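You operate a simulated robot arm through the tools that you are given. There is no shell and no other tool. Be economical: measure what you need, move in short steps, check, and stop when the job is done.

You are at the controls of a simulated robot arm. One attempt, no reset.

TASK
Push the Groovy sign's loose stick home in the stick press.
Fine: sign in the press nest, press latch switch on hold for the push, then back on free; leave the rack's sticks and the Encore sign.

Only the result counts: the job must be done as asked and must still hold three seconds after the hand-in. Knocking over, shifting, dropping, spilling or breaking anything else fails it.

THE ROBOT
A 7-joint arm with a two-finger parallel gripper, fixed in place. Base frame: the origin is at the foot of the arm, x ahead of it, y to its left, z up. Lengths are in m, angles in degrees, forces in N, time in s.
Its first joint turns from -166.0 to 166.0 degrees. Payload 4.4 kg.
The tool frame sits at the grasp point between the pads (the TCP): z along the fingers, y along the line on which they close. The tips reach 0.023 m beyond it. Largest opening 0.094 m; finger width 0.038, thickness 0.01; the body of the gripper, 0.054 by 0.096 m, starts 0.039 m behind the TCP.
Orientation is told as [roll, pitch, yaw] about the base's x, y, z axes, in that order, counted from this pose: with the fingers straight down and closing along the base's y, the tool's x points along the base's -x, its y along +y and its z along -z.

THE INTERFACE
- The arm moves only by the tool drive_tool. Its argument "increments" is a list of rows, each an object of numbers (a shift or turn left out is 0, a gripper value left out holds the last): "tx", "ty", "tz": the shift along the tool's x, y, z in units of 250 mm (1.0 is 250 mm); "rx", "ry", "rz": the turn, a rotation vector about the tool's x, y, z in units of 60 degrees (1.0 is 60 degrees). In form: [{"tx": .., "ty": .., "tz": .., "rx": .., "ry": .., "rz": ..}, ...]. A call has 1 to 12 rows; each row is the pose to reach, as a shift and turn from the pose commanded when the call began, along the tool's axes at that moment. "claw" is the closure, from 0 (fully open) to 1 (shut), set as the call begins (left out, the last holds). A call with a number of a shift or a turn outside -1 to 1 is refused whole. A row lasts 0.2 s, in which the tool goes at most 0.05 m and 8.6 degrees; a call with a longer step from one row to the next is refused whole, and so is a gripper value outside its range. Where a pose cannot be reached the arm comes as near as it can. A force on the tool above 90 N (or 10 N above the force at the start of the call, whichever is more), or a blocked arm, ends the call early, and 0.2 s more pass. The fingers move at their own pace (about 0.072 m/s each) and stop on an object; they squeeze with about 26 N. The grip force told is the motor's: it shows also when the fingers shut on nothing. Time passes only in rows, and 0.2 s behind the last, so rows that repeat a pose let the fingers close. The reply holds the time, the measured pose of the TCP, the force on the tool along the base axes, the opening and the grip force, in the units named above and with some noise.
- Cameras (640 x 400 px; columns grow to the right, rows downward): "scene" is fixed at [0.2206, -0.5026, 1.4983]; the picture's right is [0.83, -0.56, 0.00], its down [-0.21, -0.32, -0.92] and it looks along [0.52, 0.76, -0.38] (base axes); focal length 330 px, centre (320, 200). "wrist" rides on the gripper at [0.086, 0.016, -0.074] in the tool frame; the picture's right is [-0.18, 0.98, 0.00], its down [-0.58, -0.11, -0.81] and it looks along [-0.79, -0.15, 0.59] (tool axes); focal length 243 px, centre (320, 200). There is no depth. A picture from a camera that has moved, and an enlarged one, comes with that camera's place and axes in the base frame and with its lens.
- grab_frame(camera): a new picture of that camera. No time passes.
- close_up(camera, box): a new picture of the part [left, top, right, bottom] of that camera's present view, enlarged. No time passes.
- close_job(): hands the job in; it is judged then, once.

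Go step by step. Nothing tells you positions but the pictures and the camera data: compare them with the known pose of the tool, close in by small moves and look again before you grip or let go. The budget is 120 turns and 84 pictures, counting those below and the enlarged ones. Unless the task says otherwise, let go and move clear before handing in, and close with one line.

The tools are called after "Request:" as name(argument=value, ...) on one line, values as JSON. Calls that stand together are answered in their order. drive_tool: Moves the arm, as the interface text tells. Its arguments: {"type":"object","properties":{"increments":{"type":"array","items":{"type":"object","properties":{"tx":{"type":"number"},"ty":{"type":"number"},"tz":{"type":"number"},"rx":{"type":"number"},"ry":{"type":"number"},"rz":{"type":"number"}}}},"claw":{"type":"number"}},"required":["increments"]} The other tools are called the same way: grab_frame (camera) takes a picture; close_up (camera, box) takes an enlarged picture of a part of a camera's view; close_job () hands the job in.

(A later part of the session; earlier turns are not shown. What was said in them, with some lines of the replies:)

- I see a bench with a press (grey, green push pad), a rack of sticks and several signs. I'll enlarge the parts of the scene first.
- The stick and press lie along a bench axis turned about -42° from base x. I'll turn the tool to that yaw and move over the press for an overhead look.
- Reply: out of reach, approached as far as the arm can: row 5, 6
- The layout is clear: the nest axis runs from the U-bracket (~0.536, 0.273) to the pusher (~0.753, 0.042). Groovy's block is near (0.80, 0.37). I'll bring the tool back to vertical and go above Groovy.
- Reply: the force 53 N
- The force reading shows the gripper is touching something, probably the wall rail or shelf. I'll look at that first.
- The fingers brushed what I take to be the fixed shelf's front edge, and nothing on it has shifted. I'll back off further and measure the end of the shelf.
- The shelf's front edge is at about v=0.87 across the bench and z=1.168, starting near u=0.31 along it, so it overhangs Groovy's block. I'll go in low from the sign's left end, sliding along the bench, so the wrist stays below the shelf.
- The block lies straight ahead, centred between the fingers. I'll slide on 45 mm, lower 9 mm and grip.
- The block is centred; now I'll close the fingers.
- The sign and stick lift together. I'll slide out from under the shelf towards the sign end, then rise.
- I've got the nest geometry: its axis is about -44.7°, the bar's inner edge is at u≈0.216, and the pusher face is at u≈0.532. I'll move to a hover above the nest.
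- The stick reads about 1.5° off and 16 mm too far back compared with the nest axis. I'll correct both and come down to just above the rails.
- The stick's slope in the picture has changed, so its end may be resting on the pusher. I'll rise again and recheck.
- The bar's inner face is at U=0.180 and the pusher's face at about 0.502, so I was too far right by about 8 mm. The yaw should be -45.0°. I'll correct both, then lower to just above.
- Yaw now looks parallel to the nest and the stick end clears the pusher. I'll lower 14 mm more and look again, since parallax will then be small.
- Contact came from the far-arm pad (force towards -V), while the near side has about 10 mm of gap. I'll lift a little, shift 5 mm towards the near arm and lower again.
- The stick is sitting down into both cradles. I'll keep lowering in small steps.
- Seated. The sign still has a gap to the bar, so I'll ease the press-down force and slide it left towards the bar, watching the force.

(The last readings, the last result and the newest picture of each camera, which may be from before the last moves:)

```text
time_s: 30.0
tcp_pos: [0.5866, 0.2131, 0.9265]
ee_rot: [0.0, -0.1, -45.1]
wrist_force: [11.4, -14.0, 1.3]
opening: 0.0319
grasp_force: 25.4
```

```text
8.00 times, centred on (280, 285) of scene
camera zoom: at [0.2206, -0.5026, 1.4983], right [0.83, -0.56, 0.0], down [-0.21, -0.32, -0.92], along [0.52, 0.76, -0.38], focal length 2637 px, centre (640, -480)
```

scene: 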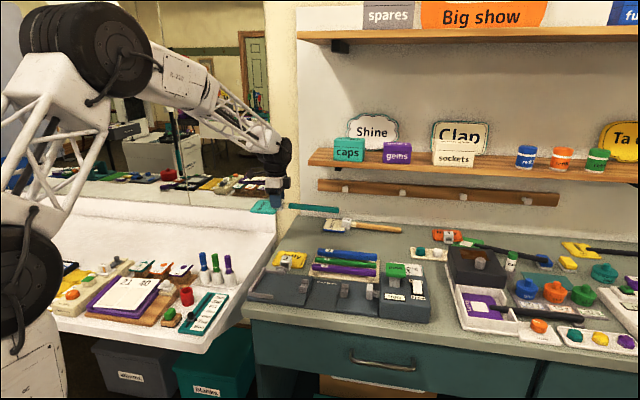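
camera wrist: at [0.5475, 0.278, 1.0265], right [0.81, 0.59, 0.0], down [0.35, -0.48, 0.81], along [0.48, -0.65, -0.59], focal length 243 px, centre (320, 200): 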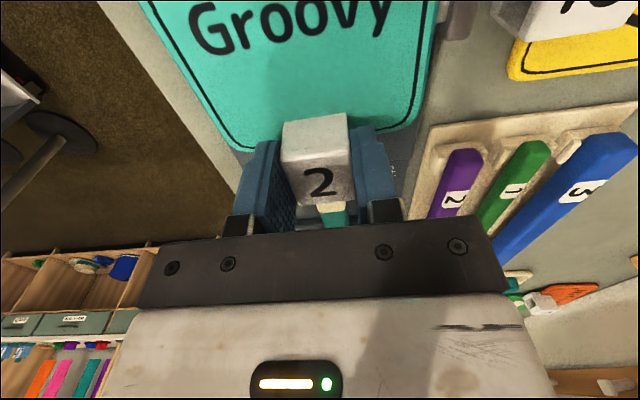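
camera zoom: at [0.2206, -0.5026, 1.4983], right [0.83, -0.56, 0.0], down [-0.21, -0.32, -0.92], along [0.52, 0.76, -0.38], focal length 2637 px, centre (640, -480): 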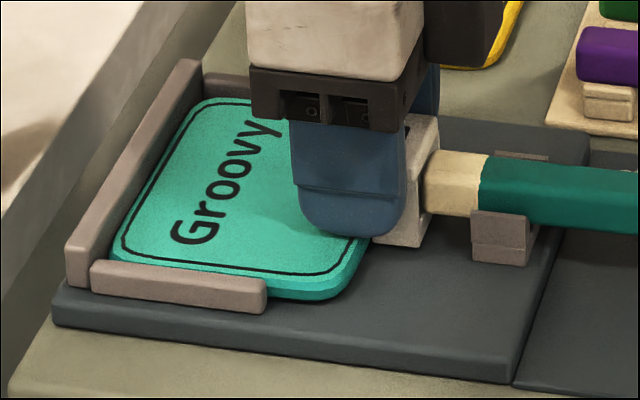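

The sign is against the bar. I'll release with a small opening, to stay clear of the far arm.

Request:
drive_tool(increments=[{"tx": -0.003}, {"tx": -0.003}, {"tx": -0.003}], claw=0.5)

Request:
drive_tool(increments=[{"tz": -0.05}, {"tz": -0.15}, {"tz": -0.3}, {"tz": -0.48}, {"tz": -0.6}, {"tz": -0.6}])

Request:
close_up(camera="scene", box=[240, 240, 440, 330])

Request:
grab_frame(camera="wrist")

```text
time_s: 30.8
tcp_pos: [0.5874, 0.2135, 0.9266]
ee_rot: [0.0, 0.1, -45.1]
wrist_force: [0.1, -0.4, 0.1]
opening: 0.047
grasp_force: 0.0
```

```text
time_s: 32.2
tcp_pos: [0.5862, 0.2136, 1.0759]
ee_rot: [0.0, 0.0, -45.1]
wrist_force: [-0.1, 0.3, -0.2]
opening: 0.0474
grasp_force: 0.1
```

```text
3.20 times, centred on (340, 285) of scene
camera zoom: at [0.2206, -0.5026, 1.4983], right [0.83, -0.56, 0.0], down [-0.21, -0.32, -0.92], along [0.52, 0.76, -0.38], focal length 1055 px, centre (256, -72)
```

zoom: 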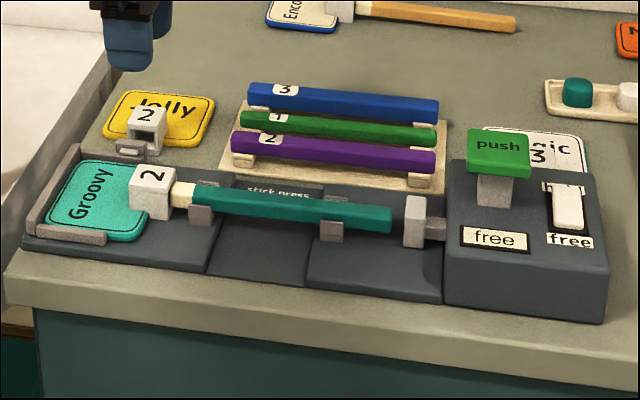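

```text
36 pictures are left
camera wrist: at [0.5359, 0.2856, 1.1506], right [0.83, 0.56, 0.0], down [0.33, -0.49, 0.81], along [0.45, -0.67, -0.59], focal length 243 px, centre (320, 200)
```

wrist: 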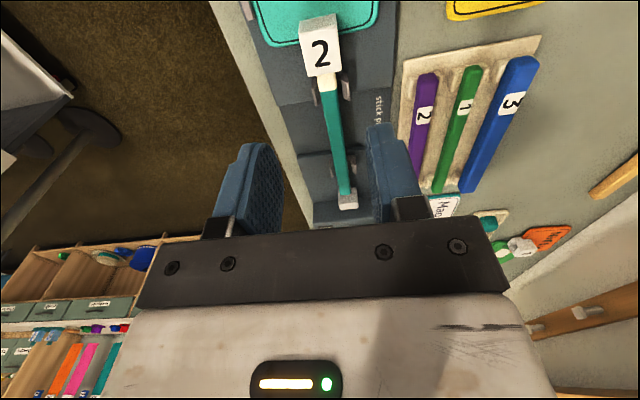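

The sign is neatly in the nest. Next is the switch and push pad, so I'll look at them closely.

Request:
close_up(camera="scene", box=[370, 250, 440, 330])

```text
5.00 times, centred on (405, 290) of scene
camera zoom: at [0.2206, -0.5026, 1.4983], right [0.83, -0.56, 0.0], down [-0.21, -0.32, -0.92], along [0.52, 0.76, -0.38], focal length 1648 px, centre (-105, -250)
```

zoom: 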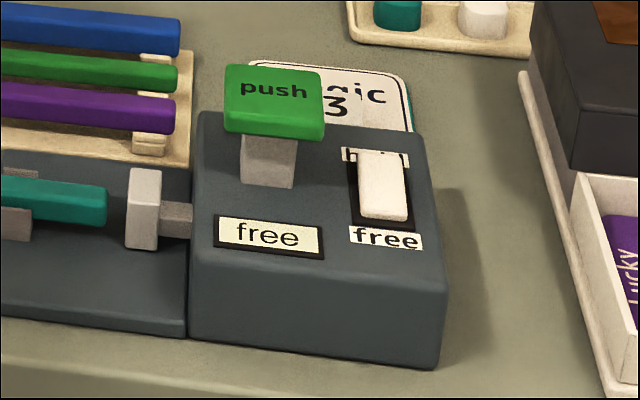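

The switch is a rocker with its "hold" end (far side) raised, at about U=0.640, V=0.597. I'll shut the gripper and move above it.

Request:
drive_tool(increments=[{"tx": -0.18}, {"tx": -0.36}, {"tx": -0.54}, {"tx": -0.72, "ty": 0.03}, {"tx": -0.9, "ty": 0.06}, {"tx": -0.95, "ty": 0.06}], claw=1.0)

Request:
drive_tool(increments=[{"tx": -0.18}, {"tx": -0.36, "ty": 0.03}, {"tx": -0.5, "ty": 0.065}, {"tx": -0.556, "ty": 0.065}, {"tx": -0.556, "ty": 0.065}])

Request:
grab_frame(camera="wrist")

Request:
close_up(camera="scene", box=[350, 210, 450, 330])

```text
time_s: 33.6
tcp_pos: [0.7648, 0.0535, 1.0762]
ee_rot: [0.1, 0.0, -45.0]
wrist_force: [0.2, -0.1, -0.1]
opening: 0.0001
grasp_force: 25.7
```

```text
time_s: 34.8
tcp_pos: [0.8751, -0.0328, 1.0762]
ee_rot: [0.0, 0.0, -45.1]
wrist_force: [0.1, 0.6, -0.1]
opening: 0.0004
grasp_force: 26.2
```

```text
34 pictures are left
camera wrist: at [0.8244, 0.0397, 1.1505], right [0.83, 0.56, 0.0], down [0.33, -0.49, 0.81], along [0.45, -0.67, -0.59], focal length 243 px, centre (320, 200)
```

wrist: 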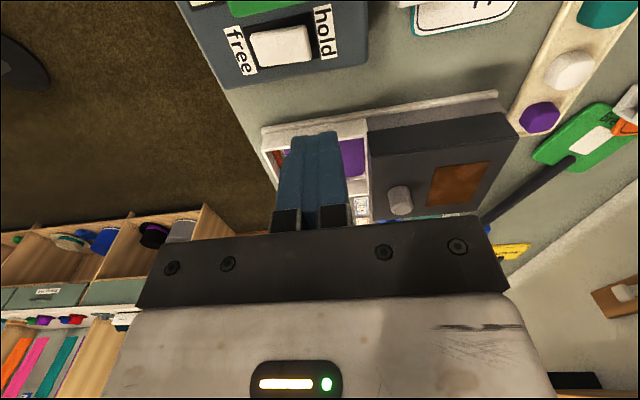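

```text
3.33 times, centred on (400, 270) of scene
camera zoom: at [0.2206, -0.5026, 1.4983], right [0.83, -0.56, 0.0], down [-0.21, -0.32, -0.92], along [0.52, 0.76, -0.38], focal length 1099 px, centre (53, -33)
```

zoom: 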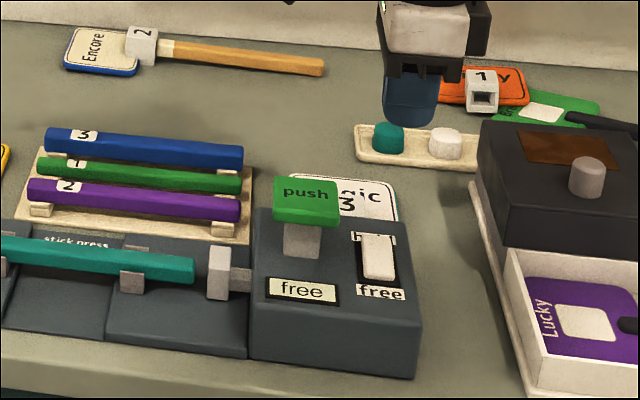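

Request:
drive_tool(increments=[{"tx": 0.024, "ty": -0.05, "tz": 0.1}, {"tx": 0.024, "ty": -0.05, "tz": 0.25}, {"tx": 0.024, "ty": -0.05, "tz": 0.364}, {"tx": 0.024, "ty": -0.05, "tz": 0.364}])

Request:
close_up(camera="scene", box=[360, 230, 440, 330])

Request:
grab_frame(camera="wrist")

```text
time_s: 35.8
tcp_pos: [0.8618, -0.0371, 0.985]
ee_rot: [0.0, 0.0, -45.1]
wrist_force: [-1.0, 0.4, 0.2]
opening: 0.0
grasp_force: 26.0
```

```text
4.00 times, centred on (400, 280) of scene
camera zoom: at [0.2206, -0.5026, 1.4983], right [0.83, -0.56, 0.0], down [-0.21, -0.32, -0.92], along [0.52, 0.76, -0.38], focal length 1318 px, centre (0, -120)
```

zoom: 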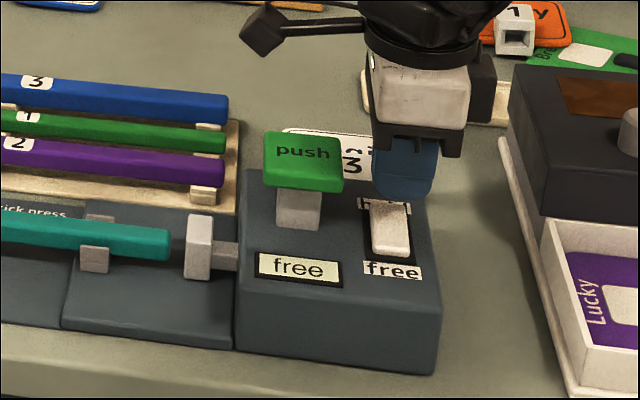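

```text
31 pictures are left
camera wrist: at [0.8112, 0.035, 1.0592], right [0.83, 0.56, 0.0], down [0.33, -0.49, 0.81], along [0.45, -0.67, -0.59], focal length 243 px, centre (320, 200)
```

wrist: 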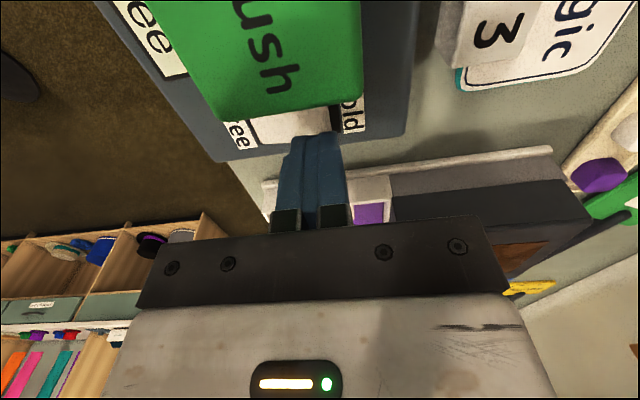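

Request:
drive_tool(increments=[{"tx": 0.032}, {"tx": 0.032, "tz": 0.03}, {"tx": 0.032, "tz": 0.05}, {"tx": 0.032, "tz": 0.05}])

Request:
drive_tool(increments=[{"tz": 0.01}, {"tz": 0.02}, {"tz": 0.02}])

Request:
close_up(camera="scene", box=[360, 230, 440, 330])

```text
time_s: 36.8
tcp_pos: [0.8552, -0.0312, 0.9727]
ee_rot: [0.0, 0.0, -45.1]
wrist_force: [0.2, 0.1, 0.0]
opening: 0.0
grasp_force: 25.8
```

```text
time_s: 37.6
tcp_pos: [0.8559, -0.0302, 0.9681]
ee_rot: [0.0, -0.2, -45.1]
wrist_force: [-5.2, 6.4, 20.2]
opening: 0.0
grasp_force: 25.9
```

```text
4.00 times, centred on (400, 280) of scene
camera zoom: at [0.2206, -0.5026, 1.4983], right [0.83, -0.56, 0.0], down [-0.21, -0.32, -0.92], along [0.52, 0.76, -0.38], focal length 1318 px, centre (0, -120)
```

zoom: 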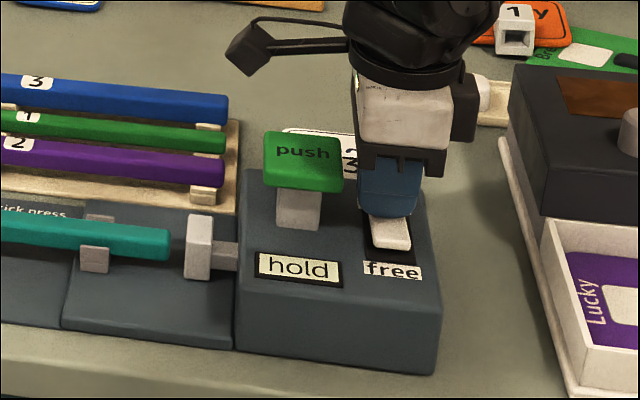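

The display reads "hold". I'll lift off and move over the green push pad at about U=0.574, V=0.58.

Request:
drive_tool(increments=[{"tz": -0.1}, {"tz": -0.27}, {"tx": 0.1, "ty": -0.01, "tz": -0.27}, {"tx": 0.21, "ty": -0.015, "tz": -0.27}, {"tx": 0.21, "ty": -0.015, "tz": -0.27}])

Request:
close_up(camera="scene", box=[340, 230, 440, 330])

```text
time_s: 38.8
tcp_pos: [0.8176, 0.004, 1.0346]
ee_rot: [0.0, 0.1, -45.1]
wrist_force: [0.0, -0.3, 0.2]
opening: 0.0004
grasp_force: 25.7
```

```text
4.00 times, centred on (390, 280) of scene
camera zoom: at [0.2206, -0.5026, 1.4983], right [0.83, -0.56, 0.0], down [-0.21, -0.32, -0.92], along [0.52, 0.76, -0.38], focal length 1318 px, centre (40, -120)
```

zoom: 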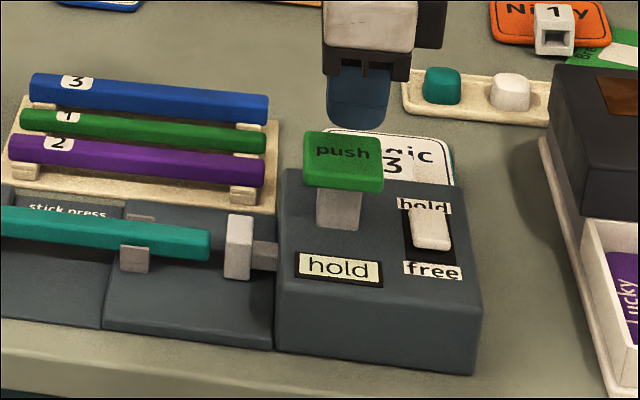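

Request:
drive_tool(increments=[{"tx": 0.032}, {"tx": 0.032, "tz": 0.06}, {"tx": 0.032, "tz": 0.1}, {"tx": 0.032, "tz": 0.1}])

Request:
drive_tool(increments=[{"tz": 0.02}, {"tz": 0.04}, {"tz": 0.04}])

Request:
close_up(camera="scene", box=[280, 240, 440, 330])

```text
time_s: 39.8
tcp_pos: [0.8122, 0.0093, 1.0097]
ee_rot: [0.0, 0.0, -45.1]
wrist_force: [0.3, 1.6, 1.0]
opening: 0.0
grasp_force: 25.9
```

```text
time_s: 40.6
tcp_pos: [0.8096, 0.0084, 0.9991]
ee_rot: [0.0, 0.0, -45.2]
wrist_force: [-0.3, -0.2, 1.2]
opening: 0.0002
grasp_force: 26.1
```

```text
4.00 times, centred on (360, 285) of scene
camera zoom: at [0.2206, -0.5026, 1.4983], right [0.83, -0.56, 0.0], down [-0.21, -0.32, -0.92], along [0.52, 0.76, -0.38], focal length 1318 px, centre (160, -140)
```

zoom: 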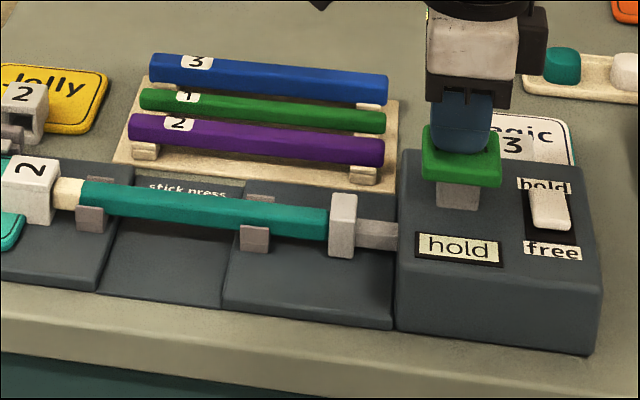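

The pad going down drives the pusher left, and it has now reached the stick. I'll press further in steps.

Request:
drive_tool(increments=[{"tz": 0.01}, {"tz": 0.02}, {"tz": 0.03}, {"tz": 0.03}])

Request:
close_up(camera="scene", box=[240, 240, 420, 330])

```text
time_s: 41.6
tcp_pos: [0.811, 0.0105, 0.9925]
ee_rot: [-0.1, 0.0, -45.1]
wrist_force: [1.9, -0.4, 2.4]
opening: 0.0
grasp_force: 25.8
```

```text
3.56 times, centred on (330, 285) of scene
camera zoom: at [0.2206, -0.5026, 1.4983], right [0.83, -0.56, 0.0], down [-0.21, -0.32, -0.92], along [0.52, 0.76, -0.38], focal length 1172 px, centre (284, -102)
```

zoom: 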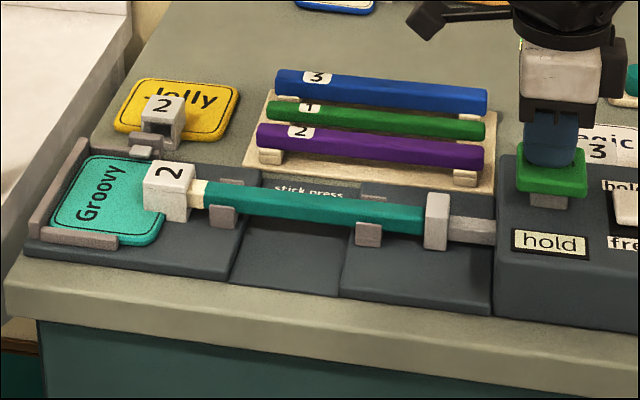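

Request:
drive_tool(increments=[{"tz": 0.01}, {"tz": 0.02}, {"tz": 0.03}, {"tz": 0.03}])

Request:
close_up(camera="scene", box=[240, 240, 420, 330])

```text
time_s: 42.6
tcp_pos: [0.8102, 0.0095, 0.9834]
ee_rot: [0.0, 0.1, -45.2]
wrist_force: [1.1, 0.9, 2.6]
opening: 0.0001
grasp_force: 25.1
```

```text
3.56 times, centred on (330, 285) of scene
camera zoom: at [0.2206, -0.5026, 1.4983], right [0.83, -0.56, 0.0], down [-0.21, -0.32, -0.92], along [0.52, 0.76, -0.38], focal length 1172 px, centre (284, -102)
```

zoom: 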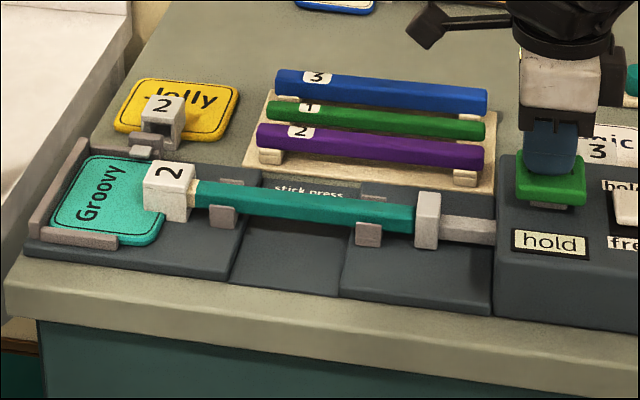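

Only a sliver of the bare tip is left. I'll press down to the stop.

Request:
drive_tool(increments=[{"tz": 0.008}, {"tz": 0.016}, {"tz": 0.016}, {"tz": 0.016}])

Request:
drive_tool(increments=[{"tz": 0.008}, {"tz": 0.016}, {"tz": 0.016}, {"tz": 0.016}])

Request:
close_up(camera="scene", box=[240, 240, 420, 330])

```text
time_s: 43.6
tcp_pos: [0.8098, 0.009, 0.979]
ee_rot: [0.0, 0.0, -45.1]
wrist_force: [1.6, -0.5, 3.4]
opening: 0.0
grasp_force: 26.2
```

```text
time_s: 44.6
tcp_pos: [0.8108, 0.0087, 0.9771]
ee_rot: [0.0, -0.1, -45.1]
wrist_force: [0.1, -1.5, 2.1]
opening: 0.0001
grasp_force: 26.0
```

```text
3.56 times, centred on (330, 285) of scene
camera zoom: at [0.2206, -0.5026, 1.4983], right [0.83, -0.56, 0.0], down [-0.21, -0.32, -0.92], along [0.52, 0.76, -0.38], focal length 1172 px, centre (284, -102)
```

zoom: 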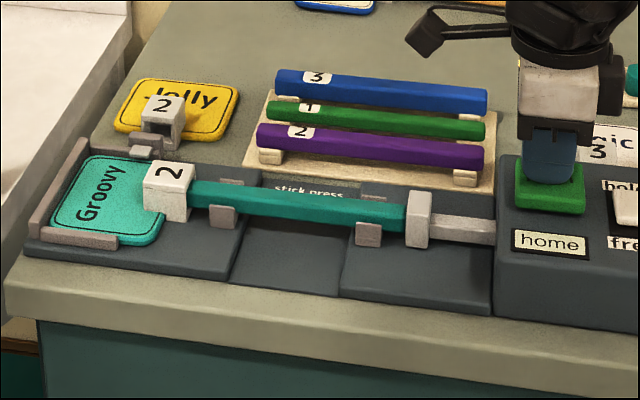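

The display says "home". I'll lift off the pad and then go to the free end of the rocker.

Request:
drive_tool(increments=[{"tz": -0.05}, {"tz": -0.13}, {"tz": -0.24}, {"tz": -0.24}, {"tx": -0.1, "ty": -0.06, "tz": -0.24}, {"tx": -0.23, "ty": -0.128, "tz": -0.24}, {"tx": -0.23, "ty": -0.128, "tz": -0.24}])

Request:
close_up(camera="scene", box=[240, 230, 440, 330])

```text
time_s: 46.2
tcp_pos: [0.8295, -0.0544, 1.0389]
ee_rot: [0.0, 0.1, -45.0]
wrist_force: [0.7, 0.3, 0.7]
opening: 0.0002
grasp_force: 25.7
```

```text
3.20 times, centred on (340, 280) of scene
camera zoom: at [0.2206, -0.5026, 1.4983], right [0.83, -0.56, 0.0], down [-0.21, -0.32, -0.92], along [0.52, 0.76, -0.38], focal length 1055 px, centre (256, -56)
```

zoom: 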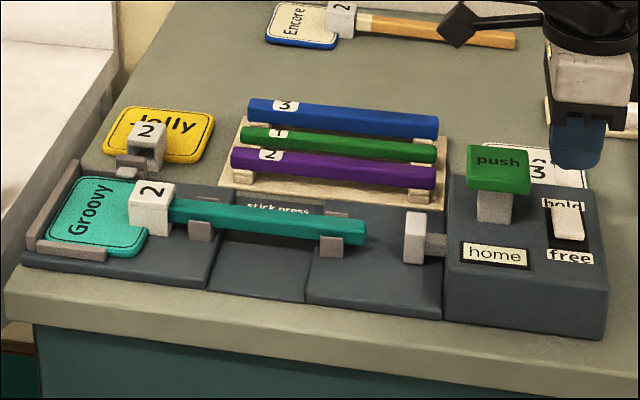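

Request:
drive_tool(increments=[{"ty": -0.012, "tz": 0.1}, {"ty": -0.012, "tz": 0.2}, {"ty": -0.012, "tz": 0.256}, {"ty": -0.012, "tz": 0.256}])

Request:
drive_tool(increments=[{"tz": 0.012}, {"tz": 0.024}, {"tz": 0.024}])

Request:
close_up(camera="scene", box=[360, 230, 440, 330])

```text
time_s: 47.2
tcp_pos: [0.8265, -0.0563, 0.9731]
ee_rot: [-0.1, 0.1, -45.1]
wrist_force: [-0.7, 0.5, 1.2]
opening: 0.0003
grasp_force: 26.3
```

```text
time_s: 48.0
tcp_pos: [0.8251, -0.0569, 0.9684]
ee_rot: [0.0, -0.2, -45.1]
wrist_force: [-8.4, 0.3, 16.2]
opening: 0.0001
grasp_force: 25.9
```

```text
4.00 times, centred on (400, 280) of scene
camera zoom: at [0.2206, -0.5026, 1.4983], right [0.83, -0.56, 0.0], down [-0.21, -0.32, -0.92], along [0.52, 0.76, -0.38], focal length 1318 px, centre (0, -120)
```

zoom: 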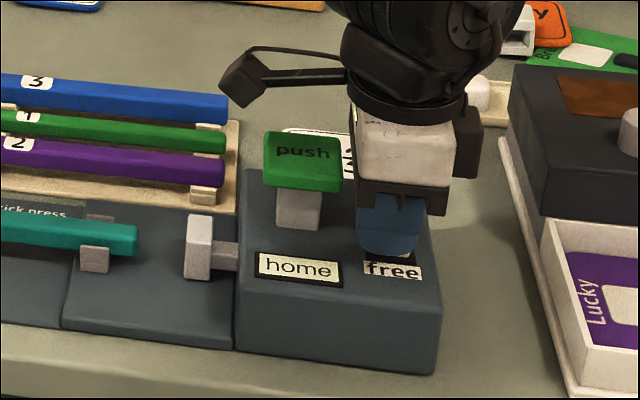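

Contact is made but the display still shows "home". I'll raise off and check the rocker.

Request:
drive_tool(increments=[{"tz": -0.12}, {"tz": -0.28}, {"tz": -0.28}])

Request:
close_up(camera="scene", box=[360, 240, 440, 320])

```text
time_s: 48.8
tcp_pos: [0.8271, -0.0565, 1.0374]
ee_rot: [-0.1, 0.0, -45.2]
wrist_force: [0.5, 0.0, 0.7]
opening: 0.0
grasp_force: 26.0
```

```text
5.00 times, centred on (400, 280) of scene
camera zoom: at [0.2206, -0.5026, 1.4983], right [0.83, -0.56, 0.0], down [-0.21, -0.32, -0.92], along [0.52, 0.76, -0.38], focal length 1648 px, centre (-80, -200)
```

zoom: 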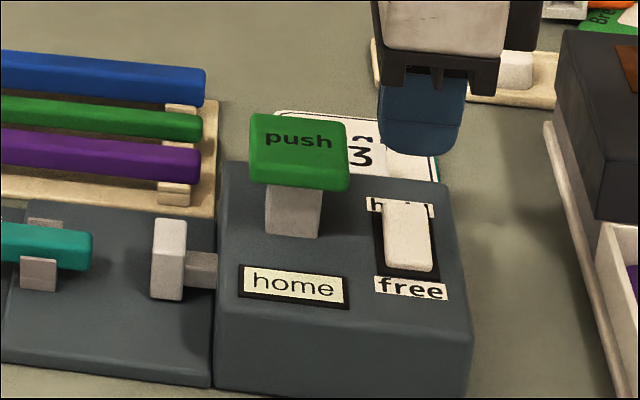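

The rocker is back in its original "free" position. I'll retreat upward and take a final look.

Request:
drive_tool(increments=[{"tz": -0.18}, {"tz": -0.36}, {"tz": -0.54}, {"tz": -0.7}, {"tz": -0.7}])

Request:
grab_frame(camera="scene")

Request:
close_up(camera="scene", box=[240, 210, 440, 335])

```text
time_s: 50.0
tcp_pos: [0.8272, -0.0557, 1.2125]
ee_rot: [-0.1, 0.1, -45.1]
wrist_force: [0.8, 0.6, 0.2]
opening: 0.0
grasp_force: 26.4
```

```text
21 pictures are left
```

scene: 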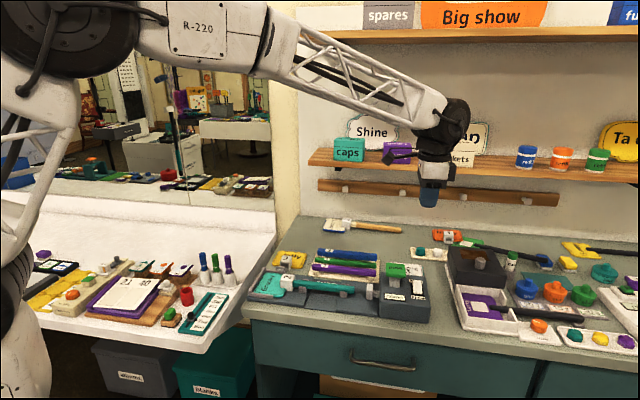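

```text
3.20 times, centred on (340, 272) of scene
camera zoom: at [0.2206, -0.5026, 1.4983], right [0.83, -0.56, 0.0], down [-0.21, -0.32, -0.92], along [0.52, 0.76, -0.38], focal length 1055 px, centre (256, -32)
```

zoom: 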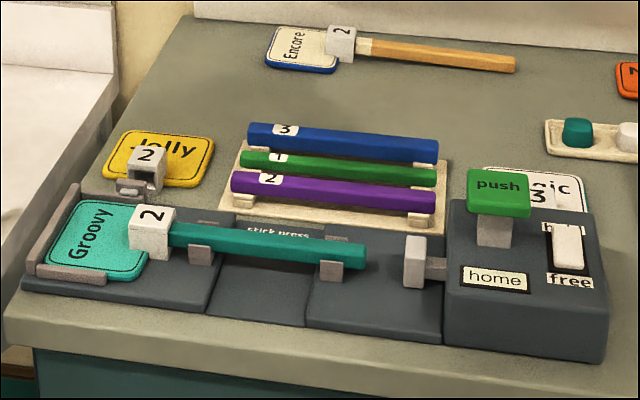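

The Groovy stick is home in the nest, the switch is on free, nothing else has visibly moved, and the arm is clear.

Request:
close_job()

```text
The job is handed in.
```

The Groovy sign is in the press nest with its stick pushed home (display reads "home"). The latch switch was on hold for the push and is back on free; the rack's sticks and the Encore sign were left alone. The gripper brushed what looked like the fixed shelf edge once early on, and nothing on it appeared to move.
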